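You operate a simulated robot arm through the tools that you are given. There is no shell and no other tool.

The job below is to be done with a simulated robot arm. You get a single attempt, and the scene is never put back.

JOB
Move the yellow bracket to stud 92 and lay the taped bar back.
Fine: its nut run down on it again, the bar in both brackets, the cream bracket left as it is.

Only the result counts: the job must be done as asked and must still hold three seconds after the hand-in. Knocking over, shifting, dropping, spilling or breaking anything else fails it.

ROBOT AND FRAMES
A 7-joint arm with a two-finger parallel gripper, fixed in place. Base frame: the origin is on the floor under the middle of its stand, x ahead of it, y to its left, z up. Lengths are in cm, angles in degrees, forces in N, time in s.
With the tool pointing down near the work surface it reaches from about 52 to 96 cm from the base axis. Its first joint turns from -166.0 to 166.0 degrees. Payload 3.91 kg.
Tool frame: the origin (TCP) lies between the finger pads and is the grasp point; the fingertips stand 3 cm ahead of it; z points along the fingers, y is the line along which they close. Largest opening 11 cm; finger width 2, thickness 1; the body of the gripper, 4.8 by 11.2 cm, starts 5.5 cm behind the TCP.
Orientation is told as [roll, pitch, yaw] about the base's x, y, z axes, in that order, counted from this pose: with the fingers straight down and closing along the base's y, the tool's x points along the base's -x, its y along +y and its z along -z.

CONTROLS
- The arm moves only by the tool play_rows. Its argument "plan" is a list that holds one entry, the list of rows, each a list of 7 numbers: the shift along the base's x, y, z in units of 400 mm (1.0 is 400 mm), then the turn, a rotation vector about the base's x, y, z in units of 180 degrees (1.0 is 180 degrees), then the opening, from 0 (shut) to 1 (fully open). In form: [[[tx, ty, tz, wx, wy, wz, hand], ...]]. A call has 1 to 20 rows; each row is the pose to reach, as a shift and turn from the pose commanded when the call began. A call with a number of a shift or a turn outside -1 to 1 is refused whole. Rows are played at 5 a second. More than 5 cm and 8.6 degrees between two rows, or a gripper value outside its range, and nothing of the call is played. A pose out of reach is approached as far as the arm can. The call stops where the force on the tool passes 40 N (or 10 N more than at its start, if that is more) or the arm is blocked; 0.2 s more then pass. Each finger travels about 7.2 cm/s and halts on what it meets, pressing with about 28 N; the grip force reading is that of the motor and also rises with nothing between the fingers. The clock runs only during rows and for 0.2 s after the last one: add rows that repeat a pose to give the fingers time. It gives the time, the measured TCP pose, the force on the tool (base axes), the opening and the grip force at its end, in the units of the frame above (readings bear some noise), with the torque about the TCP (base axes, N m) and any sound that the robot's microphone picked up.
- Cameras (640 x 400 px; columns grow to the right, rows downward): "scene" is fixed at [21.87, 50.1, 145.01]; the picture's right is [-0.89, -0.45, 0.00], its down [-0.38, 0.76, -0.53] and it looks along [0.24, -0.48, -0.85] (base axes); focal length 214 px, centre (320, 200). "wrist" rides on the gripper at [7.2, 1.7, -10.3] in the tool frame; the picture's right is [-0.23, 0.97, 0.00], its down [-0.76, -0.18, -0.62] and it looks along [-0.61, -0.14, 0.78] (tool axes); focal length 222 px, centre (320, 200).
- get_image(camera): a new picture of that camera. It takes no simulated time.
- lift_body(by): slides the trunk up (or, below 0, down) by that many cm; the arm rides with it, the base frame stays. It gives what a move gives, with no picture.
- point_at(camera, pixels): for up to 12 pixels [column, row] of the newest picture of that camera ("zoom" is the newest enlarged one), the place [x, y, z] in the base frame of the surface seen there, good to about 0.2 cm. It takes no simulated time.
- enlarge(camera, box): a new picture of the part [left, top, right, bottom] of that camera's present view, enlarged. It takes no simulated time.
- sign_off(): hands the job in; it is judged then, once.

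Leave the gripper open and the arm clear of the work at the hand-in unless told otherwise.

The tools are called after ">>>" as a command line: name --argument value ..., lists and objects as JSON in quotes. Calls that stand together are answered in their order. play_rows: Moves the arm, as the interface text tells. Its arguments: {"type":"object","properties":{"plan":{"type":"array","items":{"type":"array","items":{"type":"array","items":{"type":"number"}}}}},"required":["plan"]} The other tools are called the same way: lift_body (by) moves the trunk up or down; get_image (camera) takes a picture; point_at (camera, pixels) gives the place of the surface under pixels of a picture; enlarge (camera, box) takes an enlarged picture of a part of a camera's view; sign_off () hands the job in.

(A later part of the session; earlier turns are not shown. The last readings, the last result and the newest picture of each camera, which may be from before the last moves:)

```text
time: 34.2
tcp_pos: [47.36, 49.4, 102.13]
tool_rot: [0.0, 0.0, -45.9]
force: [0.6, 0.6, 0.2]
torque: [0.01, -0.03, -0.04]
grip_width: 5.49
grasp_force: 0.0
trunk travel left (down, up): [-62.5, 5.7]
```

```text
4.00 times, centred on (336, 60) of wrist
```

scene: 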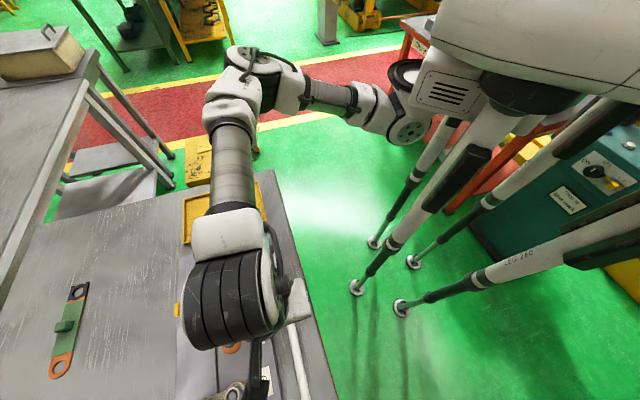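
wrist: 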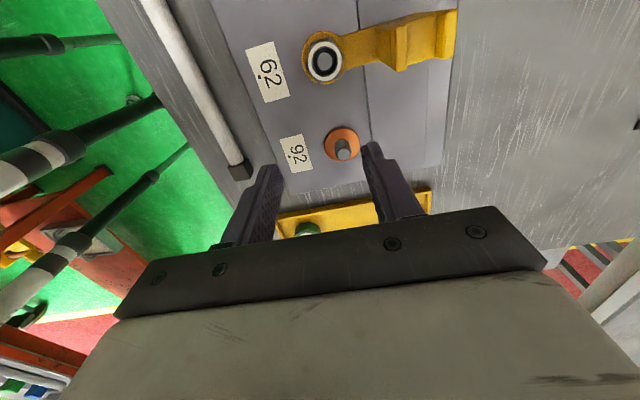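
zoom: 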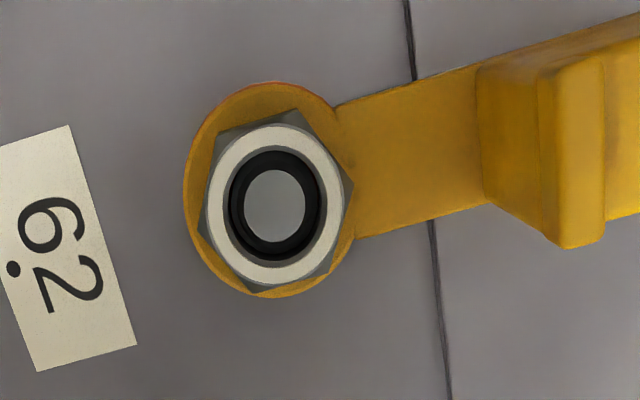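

>>> enlarge --camera "wrist" --box '[293, 28, 357, 92]'

```text
6.25 times, centred on (325, 60) of wrist
```

zoom: 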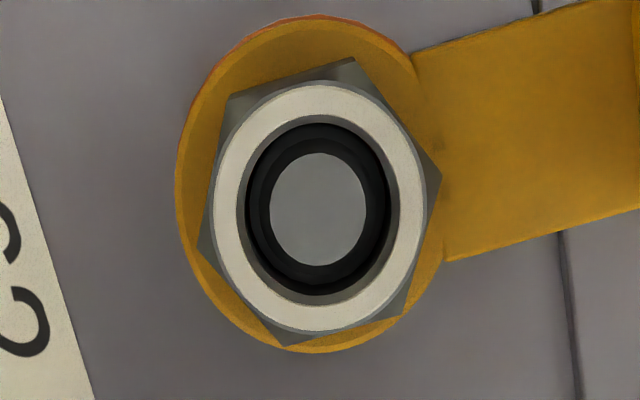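

>>> point_at --camera "zoom" --pixels '[[320, 210], [230, 190], [405, 220], [318, 95], [320, 322], [350, 66], [432, 180], [400, 308], [285, 340], [208, 240], [232, 102], [250, 210]]'

```text
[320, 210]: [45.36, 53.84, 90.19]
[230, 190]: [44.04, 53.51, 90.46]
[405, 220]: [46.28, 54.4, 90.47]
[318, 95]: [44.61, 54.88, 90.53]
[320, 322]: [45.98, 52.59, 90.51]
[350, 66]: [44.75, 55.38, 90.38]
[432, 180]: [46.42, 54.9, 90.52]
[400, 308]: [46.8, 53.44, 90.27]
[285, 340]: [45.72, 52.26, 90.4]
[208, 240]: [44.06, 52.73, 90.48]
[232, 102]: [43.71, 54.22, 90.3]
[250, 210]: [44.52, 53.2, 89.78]
```

The nut's hex corners lie at 45°+60°k (flats' normals at 15/75/135°), across flats ≈2.8 cm, top z≈90.5, centre ≈(45.33,53.83). So closing along the 135° direction fits: yaw −135. I'll move above the nut at z≈102 with that yaw, opening 4.4 cm.

>>> play_rows --plan '[[[0, 0.009, 0, 0, 0, -0.0412, 0.45], [-0.01, 0.018, 0, 0, 0, -0.0825, 0.4], [-0.015, 0.028, 0, 0, 0, -0.1237, 0.4], [-0.02, 0.037, 0, 0, 0, -0.165, 0.4], [-0.025, 0.046, 0, 0, 0, -0.2062, 0.4], [-0.03, 0.056, 0, 0, 0, -0.2475, 0.4], [-0.035, 0.065, 0, 0, 0, -0.2887, 0.4], [-0.04, 0.074, 0, 0, 0, -0.33, 0.4], [-0.045, 0.083, 0, 0, 0, -0.3712, 0.4], [-0.05, 0.093, 0, 0, 0, -0.4125, 0.4], [-0.05, 0.102, 0, 0, 0, -0.4537, 0.4], [-0.05, 0.111, 0, 0, 0, -0.495, 0.4], [-0.05, 0.111, 0, 0, 0, -0.495, 0.4], [-0.05, 0.111, 0, 0, 0, -0.495, 0.4]]]'

>>> get_image --camera "wrist"

```text
time: 37.2
tcp_pos: [45.35, 53.74, 102.06]
tool_rot: [0.0, 0.0, -135.2]
force: [0.2, 0.0, 0.9]
torque: [0.02, 0.04, 0.01]
grip_width: 4.4
grasp_force: 0.2
trunk travel left (down, up): [-62.5, 5.7]
```

```text
taken
```

wrist: 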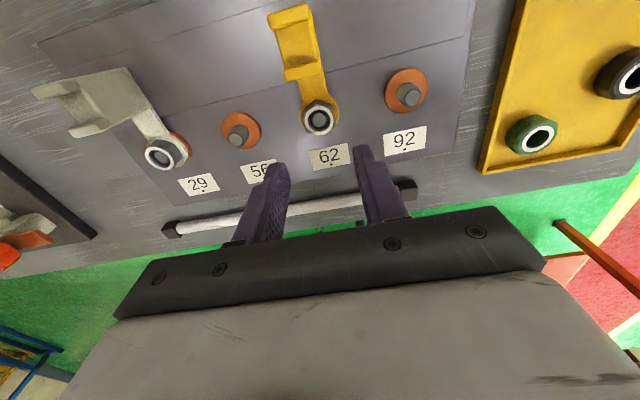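

Good view of all studs. I'll zoom to measure stud 62, 56 and 92 tips accurately from here.

>>> enlarge --camera "wrist" --box '[216, 60, 440, 200]'

```text
2.86 times, centred on (328, 130) of wrist
```

zoom: 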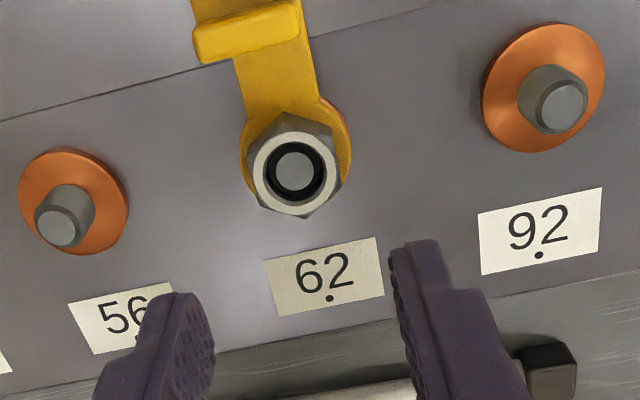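

>>> point_at --camera "zoom" --pixels '[[294, 171], [561, 107], [57, 229], [520, 90], [580, 90], [30, 190], [110, 190], [255, 175], [335, 170], [295, 130], [295, 207], [240, 30]]'

```text
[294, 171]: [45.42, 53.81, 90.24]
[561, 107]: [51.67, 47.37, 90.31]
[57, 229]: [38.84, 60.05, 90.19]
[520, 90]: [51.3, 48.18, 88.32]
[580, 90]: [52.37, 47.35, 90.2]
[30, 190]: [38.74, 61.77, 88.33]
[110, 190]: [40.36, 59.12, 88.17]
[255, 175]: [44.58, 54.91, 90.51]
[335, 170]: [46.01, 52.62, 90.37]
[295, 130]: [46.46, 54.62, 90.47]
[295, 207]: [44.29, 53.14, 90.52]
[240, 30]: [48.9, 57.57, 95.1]
```

Stud spacing ≈9.0 cm; stud 62 ≈(45.34,53.80), stud 92 ≈(51.58,47.46). Now descend around the nut to TCP z≈92.05 (fingertips ≈89.05, just above the bracket foot), checking force.

>>> play_rows --plan '[[[0, 0.001, -0.08, 0, 0, 0, 0.4], [0, 0.001, -0.16, 0, 0, 0, 0.4], [0, 0.001, -0.21, 0, 0, 0, 0.4], [0, 0.001, -0.235, 0, 0, 0, 0.4], [0, 0.001, -0.25, 0, 0, 0, 0.4], [0, 0.001, -0.25, 0, 0, 0, 0.4]]]'

>>> get_image --camera "wrist"

```text
time: 38.6
tcp_pos: [45.37, 53.76, 92.14]
tool_rot: [0.1, 0.0, -135.1]
force: [0.1, 0.8, 0.3]
torque: [-0.01, 0.04, -0.01]
grip_width: 4.4
grasp_force: 0.2
trunk travel left (down, up): [-62.5, 5.7]
```

```text
taken
```

wrist: 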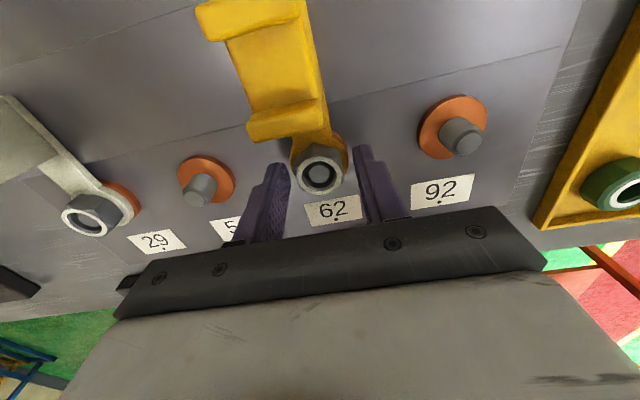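

The nut is exactly between the fingers (expected row 174, seen at (320,174)). Closing gently on its flats.

>>> play_rows --plan '[[[0, 0, 0, 0, 0, 0, 0.32], [0, 0, 0, 0, 0, 0, 0.27], [0, 0, 0, 0, 0, 0, 0.22], [0, 0, 0, 0, 0, 0, 0.1], [0, 0, 0, 0, 0, 0, 0], [0, 0, 0, 0, 0, 0, 0]]]'

```text
time: 40.0
tcp_pos: [45.32, 53.81, 92.15]
tool_rot: [0.1, 0.0, -135.0]
force: [-4.9, 6.2, -0.3]
torque: [0.21, 0.2, -0.02]
grip_width: 2.92
grasp_force: 28.5
trunk travel left (down, up): [-62.5, 5.7]
```

Gripped at 2.92 cm; the sideways force (−4.9, 6.2) shows that the nut's centre is a hair further along −x/+y. I'll shift 0.05 cm that way and turn +17° (counter-clockwise) as a first loosening test.

>>> play_rows --plan '[[[-0.001, 0.0012, 0, 0, 0, 0, 0], [-0.001, 0.0012, 0, 0, 0, 0.045, 0], [-0.001, 0.0012, 0, 0, 0, 0.09, 0], [-0.001, 0.0012, 0, 0, 0, 0.09, 0]]]'

>>> get_image --camera "wrist"

```text
time: 41.0
tcp_pos: [45.43, 53.89, 92.19]
tool_rot: [0.0, 0.0, -118.8]
force: [-6.0, 5.6, 5.6]
torque: [0.13, 0.24, 0.02]
grip_width: 2.93
grasp_force: 28.4
trunk travel left (down, up): [-62.5, 5.7]
```

```text
taken
```

wrist: 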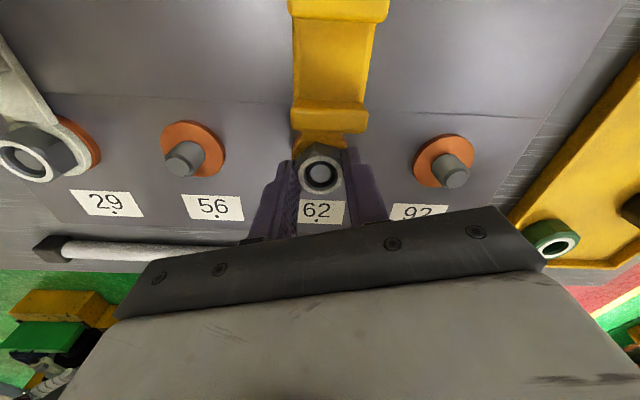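

Grip width unchanged and an upward push of ~5.6 N appeared – the nut is climbing. Let me verify the rotation in a zoom.

>>> enlarge --camera "wrist" --box '[270, 120, 382, 190]'

```text
5.71 times, centred on (326, 155) of wrist
```

zoom: 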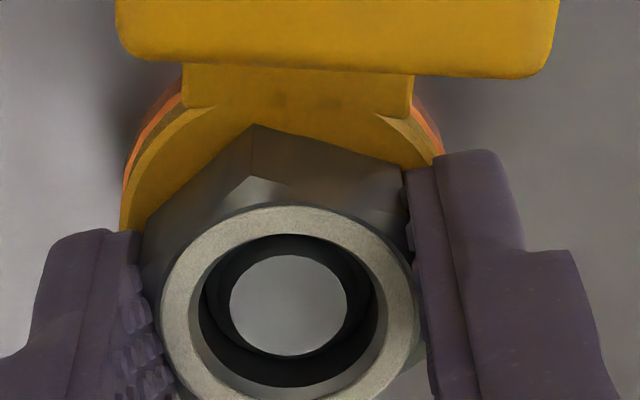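

The nut turned along with the fingers (its corner sits along the tool's x axis). Now I raise 0.05 cm without turning to see how the upward push changes, to gauge the thread's climb.

>>> play_rows --plan '[[[0, 0, 0.00125, 0, 0, 0, 0], [0, 0, 0.00125, 0, 0, 0, 0]]]'

```text
time: 41.6
tcp_pos: [45.41, 53.81, 92.0]
tool_rot: [-0.1, 0.0, -118.9]
force: [-4.8, 6.9, 1.8]
torque: [0.18, 0.16, -0.05]
grip_width: 2.94
grasp_force: 28.4
trunk travel left (down, up): [-62.5, 5.7]
```

Push dropped to 1.8 N per 0.05 cm, so the thread climbs roughly 1.5–1.9 cm per turn (coarse). I continue: +34° with ≈0.16 cm rise, and a 0.1 cm sideways correction to relieve the lateral force.

>>> play_rows --plan '[[[-0.0017, 0.002, 0.001, 0, 0, 0.047, 0], [-0.0017, 0.002, 0.002, 0, 0, 0.094, 0], [-0.0017, 0.002, 0.003, 0, 0, 0.141, 0], [-0.0017, 0.002, 0.004, 0, 0, 0.188, 0], [-0.0017, 0.002, 0.004, 0, 0, 0.188, 0]]]'

```text
time: 42.8
tcp_pos: [45.24, 53.91, 92.1]
tool_rot: [-0.1, 0.1, -85.0]
force: [-4.3, -1.9, -4.1]
torque: [0.04, 0.14, 0.04]
grip_width: 2.9
grasp_force: 27.8
trunk travel left (down, up): [-62.5, 5.7]
```

Slight over-raise now (−4.1 N), so the climb is nearer 0.85 cm/turn. Next +34° with no extra rise to recheck.

>>> play_rows --plan '[[[0, 0, 0, 0, 0, 0.047, 0], [0, 0, 0, 0, 0, 0.094, 0], [0, 0, 0, 0, 0, 0.141, 0], [0, 0, 0, 0, 0, 0.188, 0], [0, 0, 0, 0, 0, 0.188, 0]]]'

```text
time: 44.0
tcp_pos: [45.19, 53.86, 92.22]
tool_rot: [-0.1, 0.0, -51.0]
force: [-16.1, -11.9, -2.1]
torque: [-0.29, 0.42, -0.02]
grip_width: 2.92
grasp_force: 27.8
trunk travel left (down, up): [-62.5, 5.7]
```

Sideways force has grown to 20 N along the closing line; I'll relieve it by shifting the commanded point about 0.2 cm along the force direction, then read again.

>>> play_rows --plan '[[[-0.002, -0.0015, 0, 0, 0, 0, 0], [-0.004, -0.003, 0, 0, 0, 0, 0], [-0.004, -0.003, 0, 0, 0, 0, 0]]]'

>>> enlarge --camera "wrist" --box '[256, 110, 400, 200]'

```text
time: 44.8
tcp_pos: [45.17, 53.87, 92.38]
tool_rot: [0.2, 0.0, -51.3]
force: [-6.4, -4.8, -0.5]
torque: [-0.27, 0.22, -0.02]
grip_width: 2.91
grasp_force: 27.8
trunk travel left (down, up): [-62.5, 5.7]
```

```text
4.44 times, centred on (328, 155) of wrist
```

zoom: 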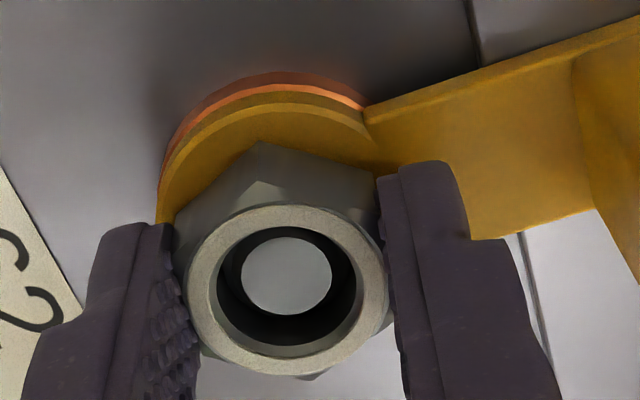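

Force relieved to ~8 N. The stud tip is visibly deeper in the nut, so it's unscrewing (84° so far). Continuing +51° with ≈0.12 cm of rise.

>>> play_rows --plan '[[[-0.001, -0.001, 0.0005, 0, 0, 0.047, 0], [-0.001, -0.001, 0.001, 0, 0, 0.094, 0], [-0.001, -0.001, 0.0015, 0, 0, 0.141, 0], [-0.001, -0.001, 0.002, 0, 0, 0.188, 0], [-0.001, -0.001, 0.0025, 0, 0, 0.235, 0], [-0.001, -0.001, 0.003, 0, 0, 0.282, 0], [-0.001, -0.001, 0.003, 0, 0, 0.282, 0]]]'

```text
time: 46.4
tcp_pos: [45.07, 53.7, 92.37]
tool_rot: [0.0, 0.0, -0.5]
force: [2.9, 3.9, 5.7]
torque: [0.14, -0.1, 0.07]
grip_width: 2.91
grasp_force: 28.1
trunk travel left (down, up): [-62.5, 5.7]
```

>>> enlarge --camera "wrist" --box '[256, 110, 400, 200]'

```text
4.44 times, centred on (328, 155) of wrist
```

zoom: 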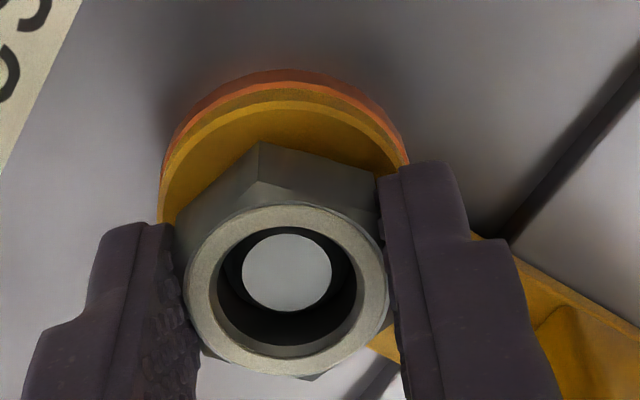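

>>> point_at --camera "zoom" --pixels '[[287, 272], [205, 285], [372, 280], [290, 213], [285, 362], [215, 225], [350, 330], [200, 130]]'

```text
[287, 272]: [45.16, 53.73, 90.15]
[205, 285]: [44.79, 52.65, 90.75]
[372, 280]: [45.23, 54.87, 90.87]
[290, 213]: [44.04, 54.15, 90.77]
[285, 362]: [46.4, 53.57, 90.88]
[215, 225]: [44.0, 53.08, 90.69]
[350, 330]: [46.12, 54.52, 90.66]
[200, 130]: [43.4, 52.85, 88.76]
```

Nut top rose from 90.5 to ≈90.8 after 135° (≈0.8 cm per turn). Continuing +60° with a rise of ≈0.17 cm.

>>> play_rows --plan '[[[0, 0, 0.0012, 0, 0, 0.047, 0], [0, 0, 0.0018, 0, 0, 0.094, 0], [0, 0, 0.0023, 0, 0, 0.141, 0], [0, 0, 0.0028, 0, 0, 0.188, 0], [0, 0, 0.0033, 0, 0, 0.235, 0], [0, 0, 0.0038, 0, 0, 0.282, 0], [0, 0, 0.0043, 0, 0, 0.329, 0], [0, 0, 0.0043, 0, 0, 0.329, 0]]]'

```text
time: 48.2
tcp_pos: [45.07, 53.82, 92.48]
tool_rot: [0.1, 0.0, 58.9]
force: [1.4, -1.0, -1.1]
torque: [0.01, -0.04, 0.0]
grip_width: 2.95
grasp_force: 28.2
trunk travel left (down, up): [-62.5, 5.7]
```

Forces nearly nil now. Continue +60° with 0.13 cm rise (to yaw ≈119).

>>> play_rows --plan '[[[0, 0, 0.0005, 0, 0, 0.047, 0], [0, 0, 0.001, 0, 0, 0.094, 0], [0, 0, 0.0015, 0, 0, 0.141, 0], [0, 0, 0.002, 0, 0, 0.188, 0], [0, 0, 0.0025, 0, 0, 0.235, 0], [0, 0, 0.003, 0, 0, 0.282, 0], [0, 0, 0.0033, 0, 0, 0.329, 0], [0, 0, 0.0033, 0, 0, 0.329, 0]]]'

```text
time: 50.0
tcp_pos: [45.25, 53.63, 92.46]
tool_rot: [0.0, 0.2, 103.5]
force: [8.0, -11.9, -8.6]
torque: [-0.29, -0.21, 0.02]
grip_width: 2.9
grasp_force: 28.3
out of reach, approached as far as the arm can: row 6, 7, 8
trunk travel left (down, up): [-62.5, 5.7]
```

Wrist limit reached at yaw ≈103.5 (about 240° turned so far). I'll open the fingers to 4.4 cm here (the nut stays on its thread), then read the pose before winding back.

>>> play_rows --plan '[[[0, 0, 0, 0, 0, 0, 0.3], [0, 0, 0, 0, 0, 0, 0.4], [0, 0, 0, 0, 0, 0, 0.4], [0, 0, 0, 0, 0, 0, 0.4]]]'

>>> get_image --camera "wrist"

```text
time: 51.0
tcp_pos: [45.11, 53.66, 92.71]
tool_rot: [0.0, 0.1, 103.6]
force: [0.6, 0.1, 0.4]
torque: [0.0, 0.02, 0.01]
grip_width: 4.42
grasp_force: 0.0
trunk travel left (down, up): [-62.5, 5.7]
```

```text
taken
```

wrist: 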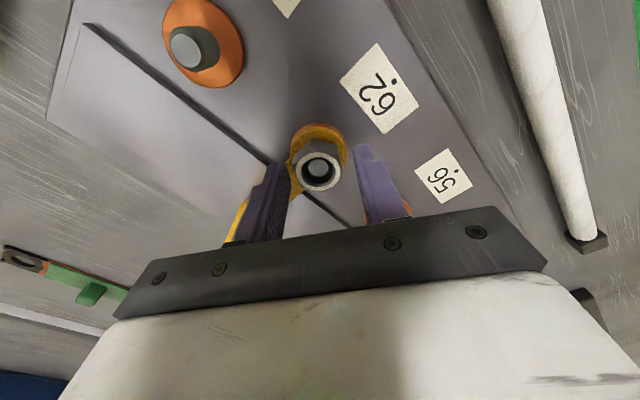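

Released cleanly. Now winding back clockwise with fingers open around the nut, 120° first, re-centring on ≈(45.22,53.80).

>>> play_rows --plan '[[[0.0027, 0.0035, -0.001, 0, 0, -0.0476, 0.4], [0.0027, 0.0035, -0.002, 0, 0, -0.0952, 0.4], [0.0027, 0.0035, -0.002, 0, 0, -0.1428, 0.4], [0.0027, 0.0035, -0.002, 0, 0, -0.1904, 0.4], [0.0027, 0.0035, -0.002, 0, 0, -0.238, 0.4], [0.0027, 0.0035, -0.002, 0, 0, -0.2856, 0.4], [0.0027, 0.0035, -0.002, 0, 0, -0.3332, 0.4], [0.0027, 0.0035, -0.002, 0, 0, -0.3808, 0.4], [0.0027, 0.0035, -0.002, 0, 0, -0.4284, 0.4], [0.0027, 0.0035, -0.002, 0, 0, -0.476, 0.4], [0.0027, 0.0035, -0.002, 0, 0, -0.5236, 0.4], [0.0027, 0.0035, -0.002, 0, 0, -0.5712, 0.4], [0.0027, 0.0035, -0.002, 0, 0, -0.6188, 0.4], [0.0027, 0.0035, -0.002, 0, 0, -0.6667, 0.4], [0.0027, 0.0035, -0.002, 0, 0, -0.6667, 0.4]]]'

>>> play_rows --plan '[[[0, 0, 0, 0, 0, -0.0476, 0.4], [0, 0, 0, 0, 0, -0.0952, 0.4], [0, 0, 0, 0, 0, -0.1428, 0.4], [0, 0, 0, 0, 0, -0.1904, 0.4], [0, 0, 0, 0, 0, -0.238, 0.4], [0, 0, 0, 0, 0, -0.2856, 0.4], [0, 0, 0, 0, 0, -0.3332, 0.4], [0, 0, 0, 0, 0, -0.3808, 0.4], [0, 0, 0, 0, 0, -0.4284, 0.4], [0, 0, 0, 0, 0, -0.476, 0.4], [0, 0, 0, 0, 0, -0.5236, 0.4], [0, 0, 0, 0, 0, -0.5712, 0.4], [0, 0, 0, 0, 0, -0.6188, 0.4], [0, 0, 0, 0, 0, -0.6667, 0.4], [0, 0, 0, 0, 0, -0.6667, 0.4]]]'

>>> get_image --camera "wrist"

>>> enlarge --camera "wrist" --box '[256, 110, 400, 200]'

```text
time: 54.2
tcp_pos: [45.09, 53.78, 92.71]
tool_rot: [0.0, 0.0, -16.5]
force: [-0.3, -0.6, 0.2]
torque: [-0.01, 0.02, 0.0]
grip_width: 4.37
grasp_force: 0.0
trunk travel left (down, up): [-62.5, 5.7]
```

```text
time: 57.4
tcp_pos: [45.15, 53.75, 92.61]
tool_rot: [0.0, 0.0, -136.4]
force: [-1.1, -0.4, 0.6]
torque: [-0.01, -0.02, -0.01]
grip_width: 4.4
grasp_force: 0.0
trunk travel left (down, up): [-62.5, 5.7]
```

```text
taken
```

wrist: 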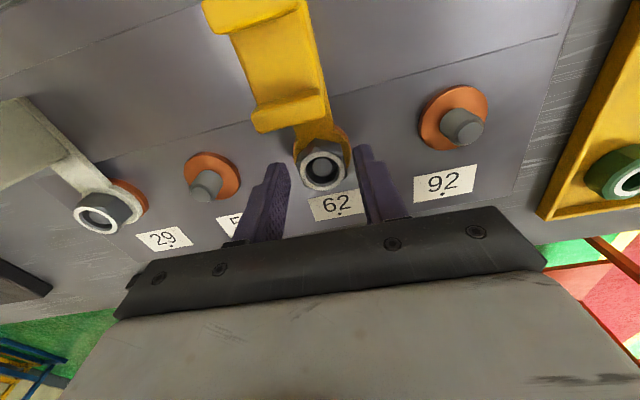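

```text
4.44 times, centred on (328, 155) of wrist
```

zoom: 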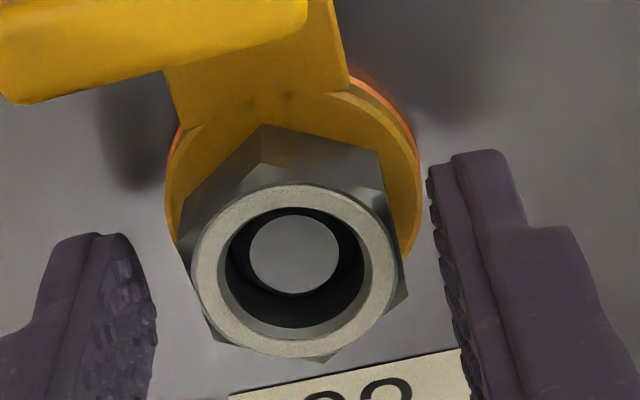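

The nut stands between the open fingers, hex aligned. Measuring its top and centre before re-gripping.

>>> point_at --camera "zoom" --pixels '[[294, 255], [210, 270], [378, 265], [292, 192], [296, 345], [290, 150], [250, 230], [300, 110]]'

```text
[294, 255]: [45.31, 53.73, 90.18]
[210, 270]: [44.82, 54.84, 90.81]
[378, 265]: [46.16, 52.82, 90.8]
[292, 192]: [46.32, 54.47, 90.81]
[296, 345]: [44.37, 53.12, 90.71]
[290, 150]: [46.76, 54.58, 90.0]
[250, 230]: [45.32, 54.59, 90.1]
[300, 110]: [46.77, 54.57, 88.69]
```

Nut top now ≈90.78 (0.28 up after 240°, so the real pitch is ≈0.42 cm/turn; about 2.7 more turns needed). Re-grip: lower 0.26 cm, close, and turn +120° with 0.14 cm rise.

>>> play_rows --plan '[[[0.002, 0.001, -0.0065, 0, 0, 0, 0.4], [0.002, 0.001, -0.0065, 0, 0, 0, 0.3], [0.002, 0.001, -0.0065, 0, 0, 0, 0.25], [0.002, 0.001, -0.0065, 0, 0, 0, 0.1], [0.002, 0.001, -0.0065, 0, 0, 0, 0], [0.002, 0.001, -0.0065, 0, 0, 0, 0]]]'

```text
time: 58.8
tcp_pos: [45.36, 53.82, 92.15]
tool_rot: [0.1, 0.0, -136.6]
force: [6.5, -10.8, -0.2]
torque: [-0.31, -0.19, 0.02]
grip_width: 2.92
grasp_force: 28.0
trunk travel left (down, up): [-62.5, 5.7]
```

Lateral force says the nut's true centre is ≈(45.34,53.79), matching vision. Shift (+0.04,−0.05) and turn +120° with 0.14 cm rise.

>>> play_rows --plan '[[[0.0011, -0.0014, 0, 0, 0, 0, 0], [0.0011, -0.0014, 0.0003, 0, 0, 0.0476, 0], [0.0011, -0.0014, 0.0005, 0, 0, 0.0952, 0], [0.0011, -0.0014, 0.0008, 0, 0, 0.1428, 0], [0.0011, -0.0014, 0.001, 0, 0, 0.1904, 0], [0.0011, -0.0014, 0.0013, 0, 0, 0.238, 0], [0.0011, -0.0014, 0.0015, 0, 0, 0.2856, 0], [0.0011, -0.0014, 0.0018, 0, 0, 0.3332, 0], [0.0011, -0.0014, 0.002, 0, 0, 0.3808, 0], [0.0011, -0.0014, 0.0023, 0, 0, 0.4284, 0], [0.0011, -0.0014, 0.0025, 0, 0, 0.476, 0], [0.0011, -0.0014, 0.0028, 0, 0, 0.5236, 0], [0.0011, -0.0014, 0.003, 0, 0, 0.5712, 0], [0.0011, -0.0014, 0.0033, 0, 0, 0.6188, 0], [0.0011, -0.0014, 0.0035, 0, 0, 0.6667, 0], [0.0011, -0.0014, 0.0035, 0, 0, 0.6667, 0]]]'

```text
time: 62.2
tcp_pos: [45.23, 53.89, 92.5]
tool_rot: [0.0, 0.0, -16.3]
force: [0.0, -0.5, -1.0]
torque: [0.0, -0.01, 0.0]
grip_width: 2.91
grasp_force: 28.2
trunk travel left (down, up): [-62.5, 5.7]
```

Forces are essentially zero. Continue +118° (to yaw ≈102) with 0.14 cm rise.

>>> play_rows --plan '[[[0, 0, 0.0003, 0, 0, 0.047, 0], [0, 0, 0.0005, 0, 0, 0.094, 0], [0, 0, 0.0008, 0, 0, 0.141, 0], [0, 0, 0.001, 0, 0, 0.188, 0], [0, 0, 0.0013, 0, 0, 0.235, 0], [0, 0, 0.0015, 0, 0, 0.282, 0], [0, 0, 0.0018, 0, 0, 0.329, 0], [0, 0, 0.002, 0, 0, 0.376, 0], [0, 0, 0.0023, 0, 0, 0.423, 0], [0, 0, 0.0025, 0, 0, 0.47, 0], [0, 0, 0.0028, 0, 0, 0.517, 0], [0, 0, 0.003, 0, 0, 0.564, 0], [0, 0, 0.0033, 0, 0, 0.611, 0], [0, 0, 0.0035, 0, 0, 0.655, 0], [0, 0, 0.0035, 0, 0, 0.655, 0]]]'

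>>> enlarge --camera "wrist" --box '[256, 110, 400, 200]'

```text
time: 65.4
tcp_pos: [45.33, 53.95, 92.59]
tool_rot: [0.0, 0.0, 101.6]
force: [-6.0, -12.5, -0.3]
torque: [-0.32, 0.16, -0.02]
grip_width: 2.92
grasp_force: 28.0
trunk travel left (down, up): [-62.5, 5.7]
```

```text
4.44 times, centred on (328, 155) of wrist
```

zoom: 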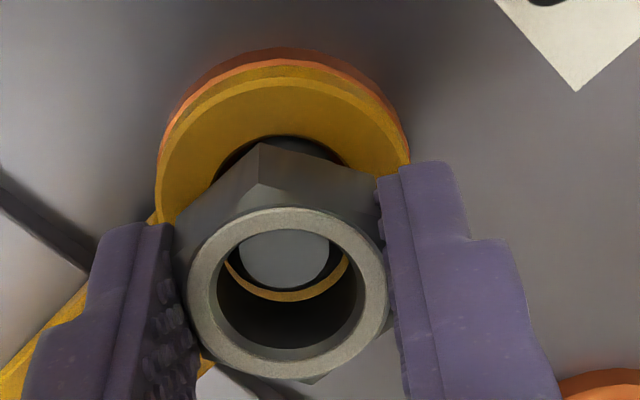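

Through the bore I can see the bracket underneath – the nut has climbed noticeably. Measuring.

>>> point_at --camera "zoom" --pixels '[[285, 260], [200, 285], [375, 285], [290, 213], [288, 365], [285, 295], [270, 110], [300, 148], [230, 165], [180, 215], [262, 165], [340, 270]]'

```text
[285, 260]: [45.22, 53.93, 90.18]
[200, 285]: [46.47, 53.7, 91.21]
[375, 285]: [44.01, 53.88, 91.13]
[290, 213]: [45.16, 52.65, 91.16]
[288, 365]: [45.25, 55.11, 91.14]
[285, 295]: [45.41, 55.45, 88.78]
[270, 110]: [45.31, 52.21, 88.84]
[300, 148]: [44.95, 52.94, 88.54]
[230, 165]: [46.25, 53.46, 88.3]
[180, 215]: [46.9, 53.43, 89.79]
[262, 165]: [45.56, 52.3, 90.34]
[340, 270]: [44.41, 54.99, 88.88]
```

Nut top is 91.16 now (rise matches ≈0.45 cm/turn). Quick test whether it is still threaded: lift 0.1 cm and read the force.

>>> play_rows --plan '[[[0, 0, 0.0025, 0, 0, 0, 0], [0, 0, 0.0025, 0, 0, 0, 0]]]'

```text
time: 66.0
tcp_pos: [45.28, 53.77, 92.63]
tool_rot: [0.0, 0.0, 101.5]
force: [-4.9, -14.4, -6.1]
torque: [-0.35, 0.1, 0.01]
grip_width: 2.95
grasp_force: 28.4
trunk travel left (down, up): [-62.5, 5.7]
```

Still threaded (−6 N, no rise). Relieve that 0.1 cm, open, and wind back 240° in two calls, lowering slightly for a fuller grip.

>>> play_rows --plan '[[[0, 0, -0.0025, 0, 0, 0, 0], [0, 0, -0.0025, 0, 0, 0, 0.3], [0, 0, -0.0025, 0, 0, 0, 0.4], [0, 0, -0.0025, 0, 0, 0, 0.4], [0, 0, -0.0025, 0, 0, -0.0476, 0.4], [0, 0, -0.0025, 0, 0, -0.0952, 0.4], [0, 0, -0.0025, 0, 0, -0.1428, 0.4], [0, 0, -0.0025, 0, 0, -0.1904, 0.4], [0, 0, -0.0025, 0, 0, -0.238, 0.4], [0, 0, -0.0025, 0, 0, -0.2856, 0.4], [0, 0, -0.0025, 0, 0, -0.3332, 0.4], [0, 0, -0.0025, 0, 0, -0.3808, 0.4], [0, 0, -0.0025, 0, 0, -0.4284, 0.4], [0, 0, -0.0025, 0, 0, -0.476, 0.4], [0, 0, -0.0025, 0, 0, -0.5236, 0.4], [0, 0, -0.0025, 0, 0, -0.5712, 0.4], [0, 0, -0.0025, 0, 0, -0.6188, 0.4], [0, 0, -0.0025, 0, 0, -0.6667, 0.4]]]'

>>> play_rows --plan '[[[0, 0, 0, 0, 0, -0.0476, 0.4], [0, 0, 0, 0, 0, -0.0952, 0.4], [0, 0, 0, 0, 0, -0.1428, 0.4], [0, 0, 0, 0, 0, -0.1904, 0.4], [0, 0, 0, 0, 0, -0.238, 0.4], [0, 0, 0, 0, 0, -0.2856, 0.4], [0, 0, 0, 0, 0, -0.3332, 0.4], [0, 0, 0, 0, 0, -0.3808, 0.4], [0, 0, 0, 0, 0, -0.4284, 0.4], [0, 0, 0, 0, 0, -0.476, 0.4], [0, 0, 0, 0, 0, -0.5236, 0.4], [0, 0, 0, 0, 0, -0.5712, 0.4], [0, 0, 0, 0, 0, -0.6188, 0.4], [0, 0, 0, 0, 0, -0.6667, 0.4], [0, 0, 0, 0, 0, -0.6667, 0.4]]]'

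>>> enlarge --camera "wrist" --box '[256, 110, 400, 200]'

```text
time: 69.8
tcp_pos: [45.24, 53.92, 92.74]
tool_rot: [0.0, 0.0, -18.7]
force: [0.2, 1.0, 0.7]
torque: [-0.03, 0.0, 0.0]
grip_width: 4.41
grasp_force: 0.1
trunk travel left (down, up): [-62.5, 5.7]
```

```text
time: 73.0
tcp_pos: [45.19, 53.97, 92.55]
tool_rot: [0.1, 0.0, -138.5]
force: [0.4, -0.7, -0.5]
torque: [0.01, 0.01, 0.0]
grip_width: 4.4
grasp_force: 0.0
trunk travel left (down, up): [-62.5, 5.7]
```

```text
4.44 times, centred on (328, 155) of wrist
```

zoom: 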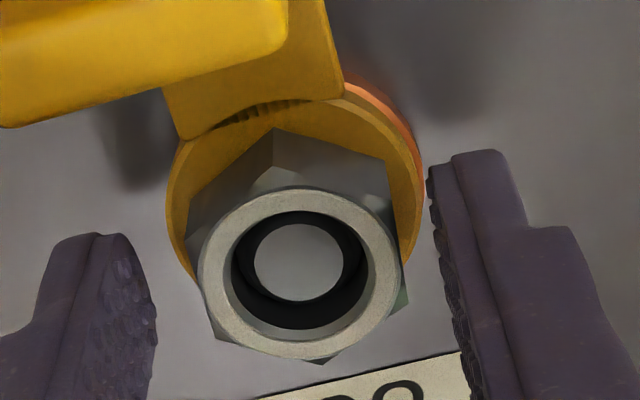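

>>> point_at --camera "zoom" --pixels '[[297, 262], [215, 275], [385, 268], [296, 196], [303, 350], [275, 175], [385, 215], [200, 300]]'

```text
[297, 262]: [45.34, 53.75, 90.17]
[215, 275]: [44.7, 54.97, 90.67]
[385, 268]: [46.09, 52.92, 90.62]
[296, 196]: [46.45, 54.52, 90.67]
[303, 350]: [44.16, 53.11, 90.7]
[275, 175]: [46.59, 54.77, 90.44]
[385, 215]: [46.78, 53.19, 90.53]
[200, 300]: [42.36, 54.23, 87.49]
```

The nut top is 90.67 now – lower than the 91.16 while held, so it sank after release. I'll wait ~2 s without moving to see whether it keeps sinking on its own.

>>> play_rows --plan '[[[0, 0, 0, 0, 0, 0, 0.4], [0, 0, 0, 0, 0, 0, 0.4], [0, 0, 0, 0, 0, 0, 0.4], [0, 0, 0, 0, 0, 0, 0.4], [0, 0, 0, 0, 0, 0, 0.4], [0, 0, 0, 0, 0, 0, 0.4], [0, 0, 0, 0, 0, 0, 0.4], [0, 0, 0, 0, 0, 0, 0.4], [0, 0, 0, 0, 0, 0, 0.4], [0, 0, 0, 0, 0, 0, 0.4]]]'

>>> enlarge --camera "wrist" --box '[256, 110, 400, 200]'

```text
time: 75.2
tcp_pos: [45.16, 54.02, 92.63]
tool_rot: [0.0, 0.0, -138.5]
force: [0.5, -0.1, 0.8]
torque: [-0.03, 0.01, -0.02]
grip_width: 4.41
grasp_force: 0.0
trunk travel left (down, up): [-62.5, 5.7]
```

```text
4.44 times, centred on (328, 155) of wrist
```

zoom: 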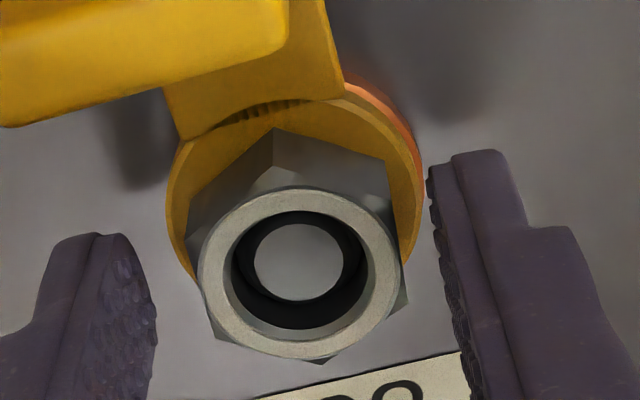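

The nut stays put, so it isn't creeping. Vision shows the fingers are ~0.2 cm off the nut's centre and 5° off its flats; I'll correct that (shift +0.15,−0.17; turn −5°; down 0.5 cm), then grip.

>>> play_rows --plan '[[[0.0037, -0.0042, 0, 0, 0, -0.028, 0.4], [0.0037, -0.0042, -0.0125, 0, 0, -0.028, 0.4], [0.0037, -0.0042, -0.0125, 0, 0, -0.028, 0.4]]]'

>>> enlarge --camera "wrist" --box '[256, 110, 400, 200]'

```text
time: 76.0
tcp_pos: [45.32, 53.82, 92.26]
tool_rot: [0.1, 0.0, -143.6]
force: [0.6, 0.1, -0.1]
torque: [0.0, 0.03, 0.01]
grip_width: 4.42
grasp_force: 0.0
trunk travel left (down, up): [-62.5, 5.7]
```

```text
4.44 times, centred on (328, 155) of wrist
```

zoom: 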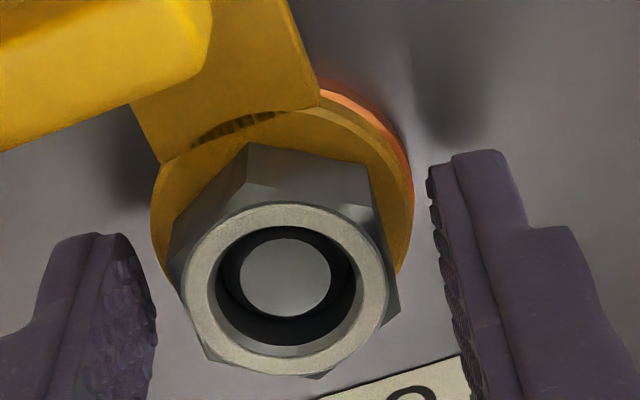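

Now centred and aligned. Closing on the nut.

>>> play_rows --plan '[[[0, 0, 0, 0, 0, 0, 0.3], [0, 0, 0, 0, 0, 0, 0.25], [0, 0, 0, 0, 0, 0, 0.1], [0, 0, 0, 0, 0, 0, 0], [0, 0, 0, 0, 0, 0, 0]]]'

```text
time: 77.2
tcp_pos: [45.27, 53.74, 92.19]
tool_rot: [0.0, 0.0, -143.6]
force: [-1.3, 1.0, -0.1]
torque: [0.05, 0.01, 0.02]
grip_width: 2.92
grasp_force: 28.0
trunk travel left (down, up): [-62.5, 5.7]
```

Lateral force is almost nil. Now a gentle lift test of 0.2 cm (no turning).

>>> play_rows --plan '[[[0, 0, 0.0025, 0, 0, 0, 0], [0, 0, 0.005, 0, 0, 0, 0], [0, 0, 0.005, 0, 0, 0, 0]]]'

```text
time: 78.0
tcp_pos: [45.47, 53.87, 92.23]
tool_rot: [0.1, 0.0, -143.5]
force: [-1.1, 11.6, -9.3]
torque: [0.42, -0.02, 0.03]
grip_width: 2.94
grasp_force: 28.2
trunk travel left (down, up): [-62.5, 5.7]
```

The nut resists lifting (−9 N), so it's truly threaded; it evidently got dragged back during my wind-back. From now on I'll lift clear of the nut before winding back. Now: relieve the 0.2 cm, then turn +120° with ≈0.165 cm rise.

>>> play_rows --plan '[[[0, 0, -0.005, 0, 0, 0, 0], [0, 0, -0.0047, 0, 0, 0.0476, 0], [0, 0, -0.0044, 0, 0, 0.0952, 0], [0, 0, -0.0041, 0, 0, 0.1428, 0], [0, 0, -0.0038, 0, 0, 0.1904, 0], [0, 0, -0.0035, 0, 0, 0.238, 0], [0, 0, -0.0032, 0, 0, 0.2856, 0], [0, 0, -0.0029, 0, 0, 0.3332, 0], [0, 0, -0.0026, 0, 0, 0.3808, 0], [0, 0, -0.0023, 0, 0, 0.4284, 0], [0, 0, -0.002, 0, 0, 0.476, 0], [0, 0, -0.0017, 0, 0, 0.5236, 0], [0, 0, -0.0014, 0, 0, 0.5712, 0], [0, 0, -0.0011, 0, 0, 0.6188, 0], [0, 0, -0.0009, 0, 0, 0.6667, 0], [0, 0, -0.0009, 0, 0, 0.6667, 0]]]'

>>> enlarge --camera "wrist" --box '[256, 110, 400, 200]'

```text
time: 81.4
tcp_pos: [45.44, 53.67, 92.32]
tool_rot: [0.1, 0.0, -23.4]
force: [-12.1, 8.6, 6.4]
torque: [0.27, 0.36, 0.01]
grip_width: 2.93
grasp_force: 27.9
trunk travel left (down, up): [-62.5, 5.7]
```

```text
4.44 times, centred on (328, 155) of wrist
```

zoom: 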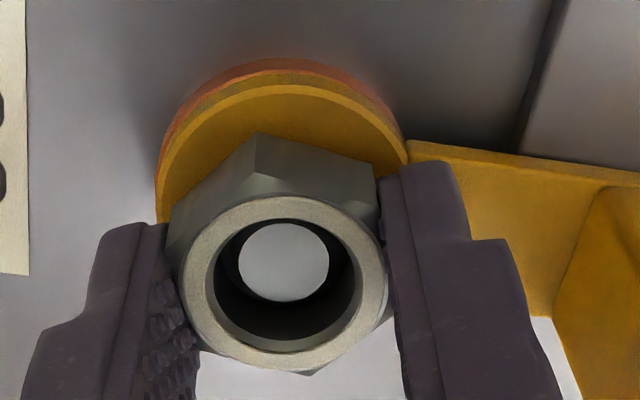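

>>> point_at --camera "zoom" --pixels '[[285, 262], [197, 285], [375, 275], [290, 205], [285, 355], [255, 170], [270, 88], [205, 225]]'

```text
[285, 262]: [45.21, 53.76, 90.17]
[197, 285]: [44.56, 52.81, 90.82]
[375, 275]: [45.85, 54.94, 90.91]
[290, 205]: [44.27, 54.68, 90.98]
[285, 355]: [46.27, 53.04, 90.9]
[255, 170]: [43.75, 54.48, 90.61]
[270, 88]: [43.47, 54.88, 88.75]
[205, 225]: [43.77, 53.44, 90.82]
```

Ring top ≈90.9: the data fits a pitch of ≈0.65 cm/turn. Continue +125° with 0.3 cm rise (includes relieving the current upward push), with a small lateral correction.

>>> play_rows --plan '[[[-0.0015, 0.0011, 0.0015, 0, 0, 0, 0], [-0.0015, 0.0011, 0.002, 0, 0, 0.0465, 0], [-0.0015, 0.0011, 0.0024, 0, 0, 0.093, 0], [-0.0015, 0.0011, 0.0028, 0, 0, 0.1395, 0], [-0.0015, 0.0011, 0.0032, 0, 0, 0.186, 0], [-0.0015, 0.0011, 0.0036, 0, 0, 0.2325, 0], [-0.0015, 0.0011, 0.004, 0, 0, 0.279, 0], [-0.0015, 0.0011, 0.0044, 0, 0, 0.3255, 0], [-0.0015, 0.0011, 0.0048, 0, 0, 0.372, 0], [-0.0015, 0.0011, 0.0052, 0, 0, 0.4185, 0], [-0.0015, 0.0011, 0.0056, 0, 0, 0.465, 0], [-0.0015, 0.0011, 0.006, 0, 0, 0.5115, 0], [-0.0015, 0.0011, 0.0064, 0, 0, 0.558, 0], [-0.0015, 0.0011, 0.0068, 0, 0, 0.6045, 0], [-0.0015, 0.0011, 0.0071, 0, 0, 0.651, 0], [-0.0015, 0.0011, 0.0074, 0, 0, 0.69, 0], [-0.0015, 0.0011, 0.0074, 0, 0, 0.69, 0]]]'

>>> enlarge --camera "wrist" --box '[256, 110, 400, 200]'

```text
time: 85.0
tcp_pos: [45.36, 53.85, 92.54]
tool_rot: [0.0, -0.1, 100.8]
force: [-1.4, 0.0, -2.1]
torque: [-0.02, -0.02, 0.02]
grip_width: 2.92
grasp_force: 27.9
trunk travel left (down, up): [-62.5, 5.7]
```

```text
4.44 times, centred on (328, 155) of wrist
```

zoom: 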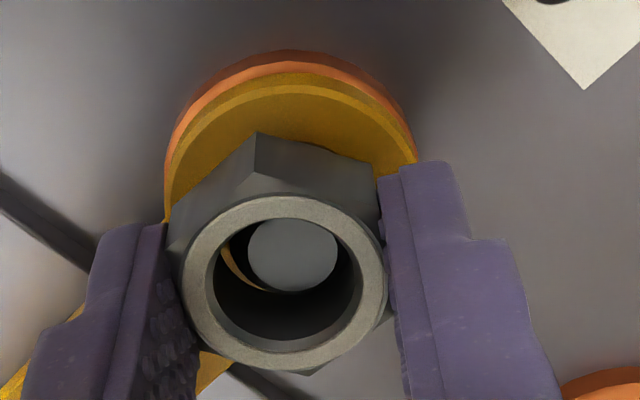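

>>> point_at --camera "zoom" --pixels '[[295, 255], [195, 280], [370, 285], [290, 205], [285, 355], [240, 270], [230, 265], [255, 285], [350, 240], [270, 88], [220, 225], [330, 320]]'

```text
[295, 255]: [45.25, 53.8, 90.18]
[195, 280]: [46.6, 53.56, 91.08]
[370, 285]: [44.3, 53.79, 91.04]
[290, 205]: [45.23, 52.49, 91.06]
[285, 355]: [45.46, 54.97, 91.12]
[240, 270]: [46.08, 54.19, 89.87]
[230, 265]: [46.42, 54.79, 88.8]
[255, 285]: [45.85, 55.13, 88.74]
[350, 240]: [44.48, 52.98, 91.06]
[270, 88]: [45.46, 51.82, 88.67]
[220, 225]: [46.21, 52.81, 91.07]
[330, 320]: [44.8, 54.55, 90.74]
```

Ring top 91.08. Now open here and check that the nut stays up after release, before lifting away.

>>> play_rows --plan '[[[0, 0, 0, 0, 0, 0, 0.3], [0, 0, 0, 0, 0, 0, 0.4], [0, 0, 0, 0, 0, 0, 0.4]]]'

>>> enlarge --camera "wrist" --box '[256, 110, 400, 200]'

>>> point_at --camera "zoom" --pixels '[[295, 255], [195, 280], [370, 285], [290, 205], [285, 355]]'

```text
time: 85.8
tcp_pos: [45.36, 53.86, 92.56]
tool_rot: [0.0, 0.0, 100.7]
force: [0.7, -0.6, 0.2]
torque: [-0.03, 0.0, -0.02]
grip_width: 4.4
grasp_force: 0.0
trunk travel left (down, up): [-62.5, 5.7]
```

```text
4.44 times, centred on (328, 155) of wrist
```

zoom: 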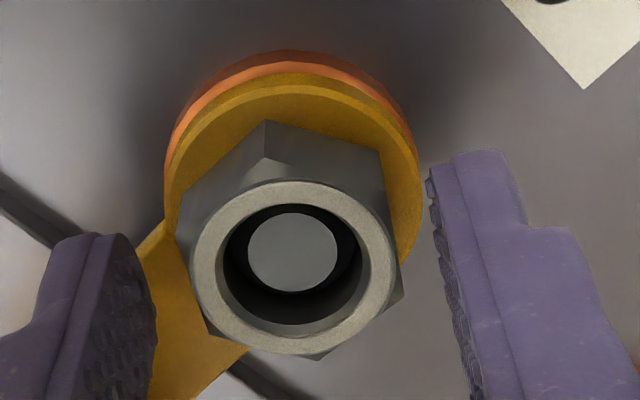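

```text
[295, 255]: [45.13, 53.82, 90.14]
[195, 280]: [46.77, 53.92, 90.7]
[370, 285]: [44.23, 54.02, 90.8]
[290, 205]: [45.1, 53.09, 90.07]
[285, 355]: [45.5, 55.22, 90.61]
```

The nut settled lower on release. Let me measure its ring accurately in this picture.

>>> point_at --camera "zoom" --pixels '[[208, 268], [378, 268], [292, 190], [292, 343], [225, 220], [355, 225], [295, 255], [250, 230]]'

```text
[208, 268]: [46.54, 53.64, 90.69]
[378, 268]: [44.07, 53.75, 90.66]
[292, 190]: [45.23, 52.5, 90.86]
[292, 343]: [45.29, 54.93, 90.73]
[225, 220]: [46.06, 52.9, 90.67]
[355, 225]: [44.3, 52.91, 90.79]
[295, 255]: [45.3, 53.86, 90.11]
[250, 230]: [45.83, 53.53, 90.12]
```

The released nut sits at ≈90.73. I want an unobstructed look: raise 8 cm and shift aside along the stud line, then view the nut from both cameras.

>>> play_rows --plan '[[[0, 0, 0.05, 0, 0, 0, 0.4], [0, 0, 0.12, 0, 0, 0, 0.4], [0, 0, 0.2, 0, 0, 0, 0.4], [0, 0, 0.2, 0, 0, 0, 0.4]]]'

>>> get_image --camera "scene"

>>> get_image --camera "wrist"

```text
time: 86.8
tcp_pos: [45.33, 53.89, 100.48]
tool_rot: [-0.1, -0.1, 100.7]
force: [0.0, -0.3, -0.3]
torque: [0.0, 0.01, -0.05]
grip_width: 4.38
grasp_force: 0.1
trunk travel left (down, up): [-62.5, 5.7]
```

```text
taken
```

scene: 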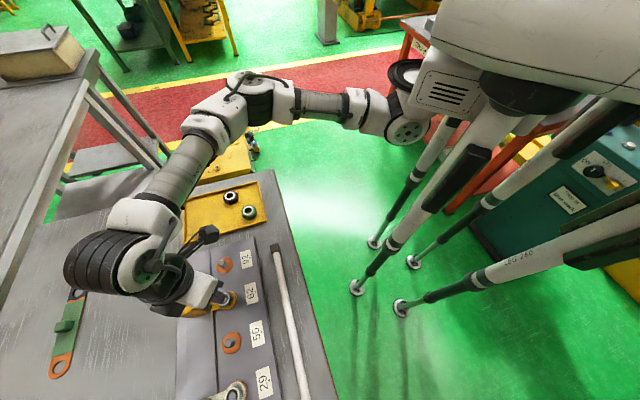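

```text
taken
```

wrist: 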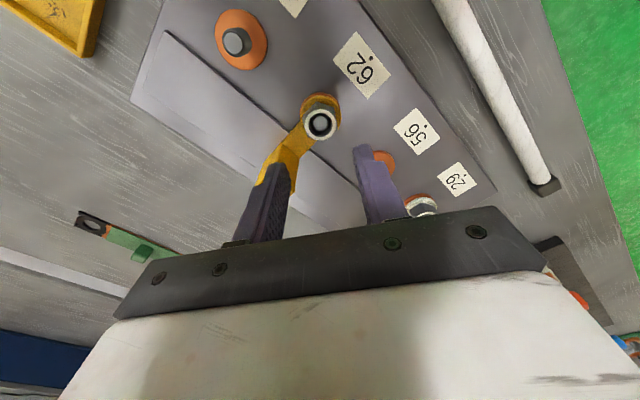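

>>> enlarge --camera "wrist" --box '[280, 85, 360, 135]'

>>> point_at --camera "zoom" --pixels '[[325, 300], [235, 310], [420, 300], [330, 230], [330, 385], [290, 190], [200, 250], [250, 100]]'

>>> enlarge --camera "scene" --box '[195, 275, 259, 315]'

```text
8.00 times, centred on (320, 110) of wrist
```

zoom: 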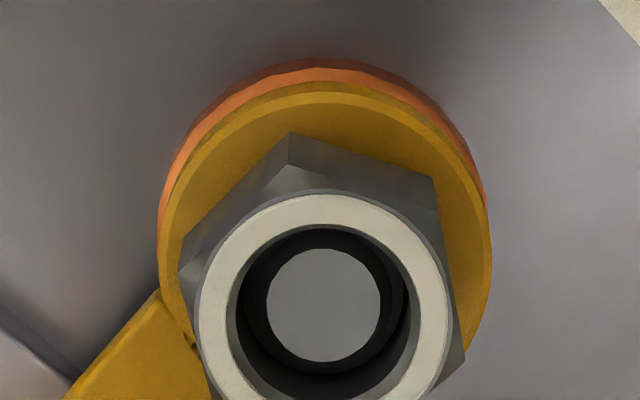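

```text
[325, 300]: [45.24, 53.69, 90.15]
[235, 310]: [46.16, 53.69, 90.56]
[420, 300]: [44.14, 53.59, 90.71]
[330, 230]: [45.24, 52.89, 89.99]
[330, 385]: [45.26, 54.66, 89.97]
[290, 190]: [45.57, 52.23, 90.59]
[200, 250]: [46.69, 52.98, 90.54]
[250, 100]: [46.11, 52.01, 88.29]
```

```text
10.00 times, centred on (227, 295) of scene
```

zoom: 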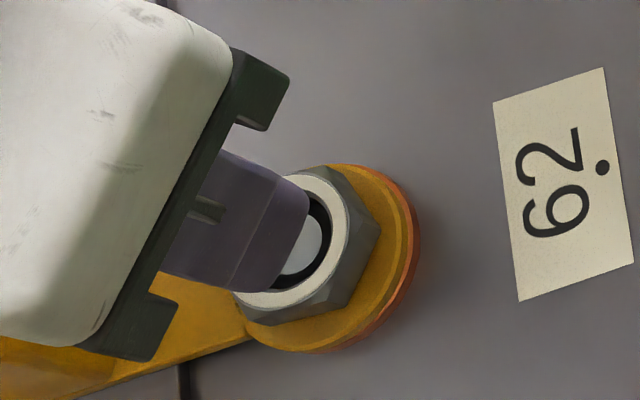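

I need a precise reference for the nut's height: measuring several ring points from this view.

>>> enlarge --camera "wrist" --box '[288, 95, 352, 155]'

```text
6.67 times, centred on (320, 125) of wrist
```

zoom: 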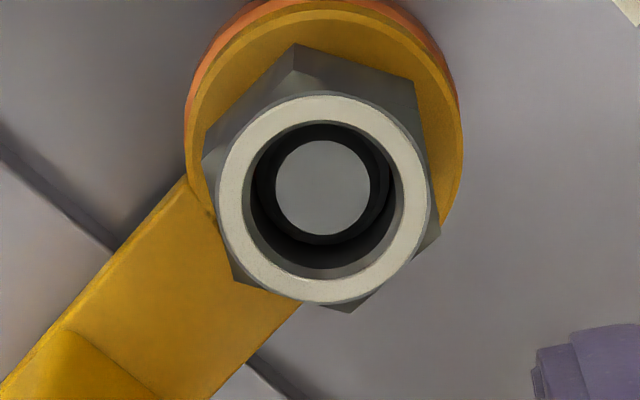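

>>> point_at --camera "zoom" --pixels '[[236, 180], [410, 190], [322, 108], [322, 290], [258, 130], [385, 130], [255, 255], [395, 250], [323, 188], [300, 30], [200, 260], [235, 210]]'

```text
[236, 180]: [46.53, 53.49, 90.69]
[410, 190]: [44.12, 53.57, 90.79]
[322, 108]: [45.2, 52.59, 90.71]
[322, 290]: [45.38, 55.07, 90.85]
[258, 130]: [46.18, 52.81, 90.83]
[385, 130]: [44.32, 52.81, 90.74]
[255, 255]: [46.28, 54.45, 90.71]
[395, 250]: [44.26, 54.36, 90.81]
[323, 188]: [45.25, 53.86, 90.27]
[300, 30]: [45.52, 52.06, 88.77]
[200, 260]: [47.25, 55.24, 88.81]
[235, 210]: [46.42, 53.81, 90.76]
```

Relative to the stud tip (90.27 here) the ring is 0.5 higher, versus 0.3 at the start: a net rise of 0.2 cm. I'll wind back up here, clear of the nut, first −120°, then further to also learn the lower yaw limit.

>>> play_rows --plan '[[[0, 0, 0, 0, 0, -0.0476, 0.4], [0, 0, 0, 0, 0, -0.0952, 0.4], [0, 0, 0, 0, 0, -0.1428, 0.4], [0, 0, 0, 0, 0, -0.1904, 0.4], [0, 0, 0, 0, 0, -0.238, 0.4], [0, 0, 0, 0, 0, -0.2856, 0.4], [0, 0, 0, 0, 0, -0.3332, 0.4], [0, 0, 0, 0, 0, -0.3808, 0.4], [0, 0, 0, 0, 0, -0.4284, 0.4], [0, 0, 0, 0, 0, -0.476, 0.4], [0, 0, 0, 0, 0, -0.5236, 0.4], [0, 0, 0, 0, 0, -0.5712, 0.4], [0, 0, 0, 0, 0, -0.6188, 0.4], [0, 0, 0, 0, 0, -0.6664, 0.4], [0, 0, 0, 0, 0, -0.714, 0.4], [0, 0, 0, 0, 0, -0.7616, 0.4], [0, 0, 0, 0, 0, -0.8092, 0.4], [0, 0, 0, 0, 0, -0.8333, 0.4]]]'

>>> play_rows --plan '[[[0, 0, 0, 0, 0, -0.0476, 0.4], [0, 0, 0, 0, 0, -0.0952, 0.4], [0, 0, 0, 0, 0, -0.1428, 0.4], [0, 0, 0, 0, 0, -0.1904, 0.4], [0, 0, 0, 0, 0, -0.238, 0.4], [0, 0, 0, 0, 0, -0.2856, 0.4], [0, 0, 0, 0, 0, -0.3332, 0.4], [0, 0, 0, 0, 0, -0.3808, 0.4], [0, 0, 0, 0, 0, -0.4284, 0.4], [0, 0, 0, 0, 0, -0.476, 0.4], [0, 0, 0, 0, 0, -0.5236, 0.4], [0, 0, 0, 0, 0, -0.5712, 0.4], [0, 0, 0, 0, 0, -0.6188, 0.4], [0, 0, 0, 0, 0, -0.6664, 0.4], [0, 0, 0, 0, 0, -0.714, 0.4], [0, 0, 0, 0, 0, -0.7616, 0.4], [0, 0, 0, 0, 0, -0.8092, 0.4], [0, 0, 0, 0, 0, -0.8333, 0.4]]]'

```text
time: 90.6
tcp_pos: [45.38, 53.89, 100.52]
tool_rot: [0.0, 0.1, -49.4]
force: [0.1, 0.7, 0.4]
torque: [0.03, 0.01, 0.02]
grip_width: 4.39
grasp_force: 0.0
trunk travel left (down, up): [-62.5, 5.7]
```

```text
time: 94.4
tcp_pos: [45.34, 53.76, 100.6]
tool_rot: [0.0, -0.1, 160.6]
force: [0.3, 0.3, 1.5]
torque: [0.01, 0.01, -0.02]
grip_width: 4.41
grasp_force: 0.0
trunk travel left (down, up): [-62.5, 5.7]
```

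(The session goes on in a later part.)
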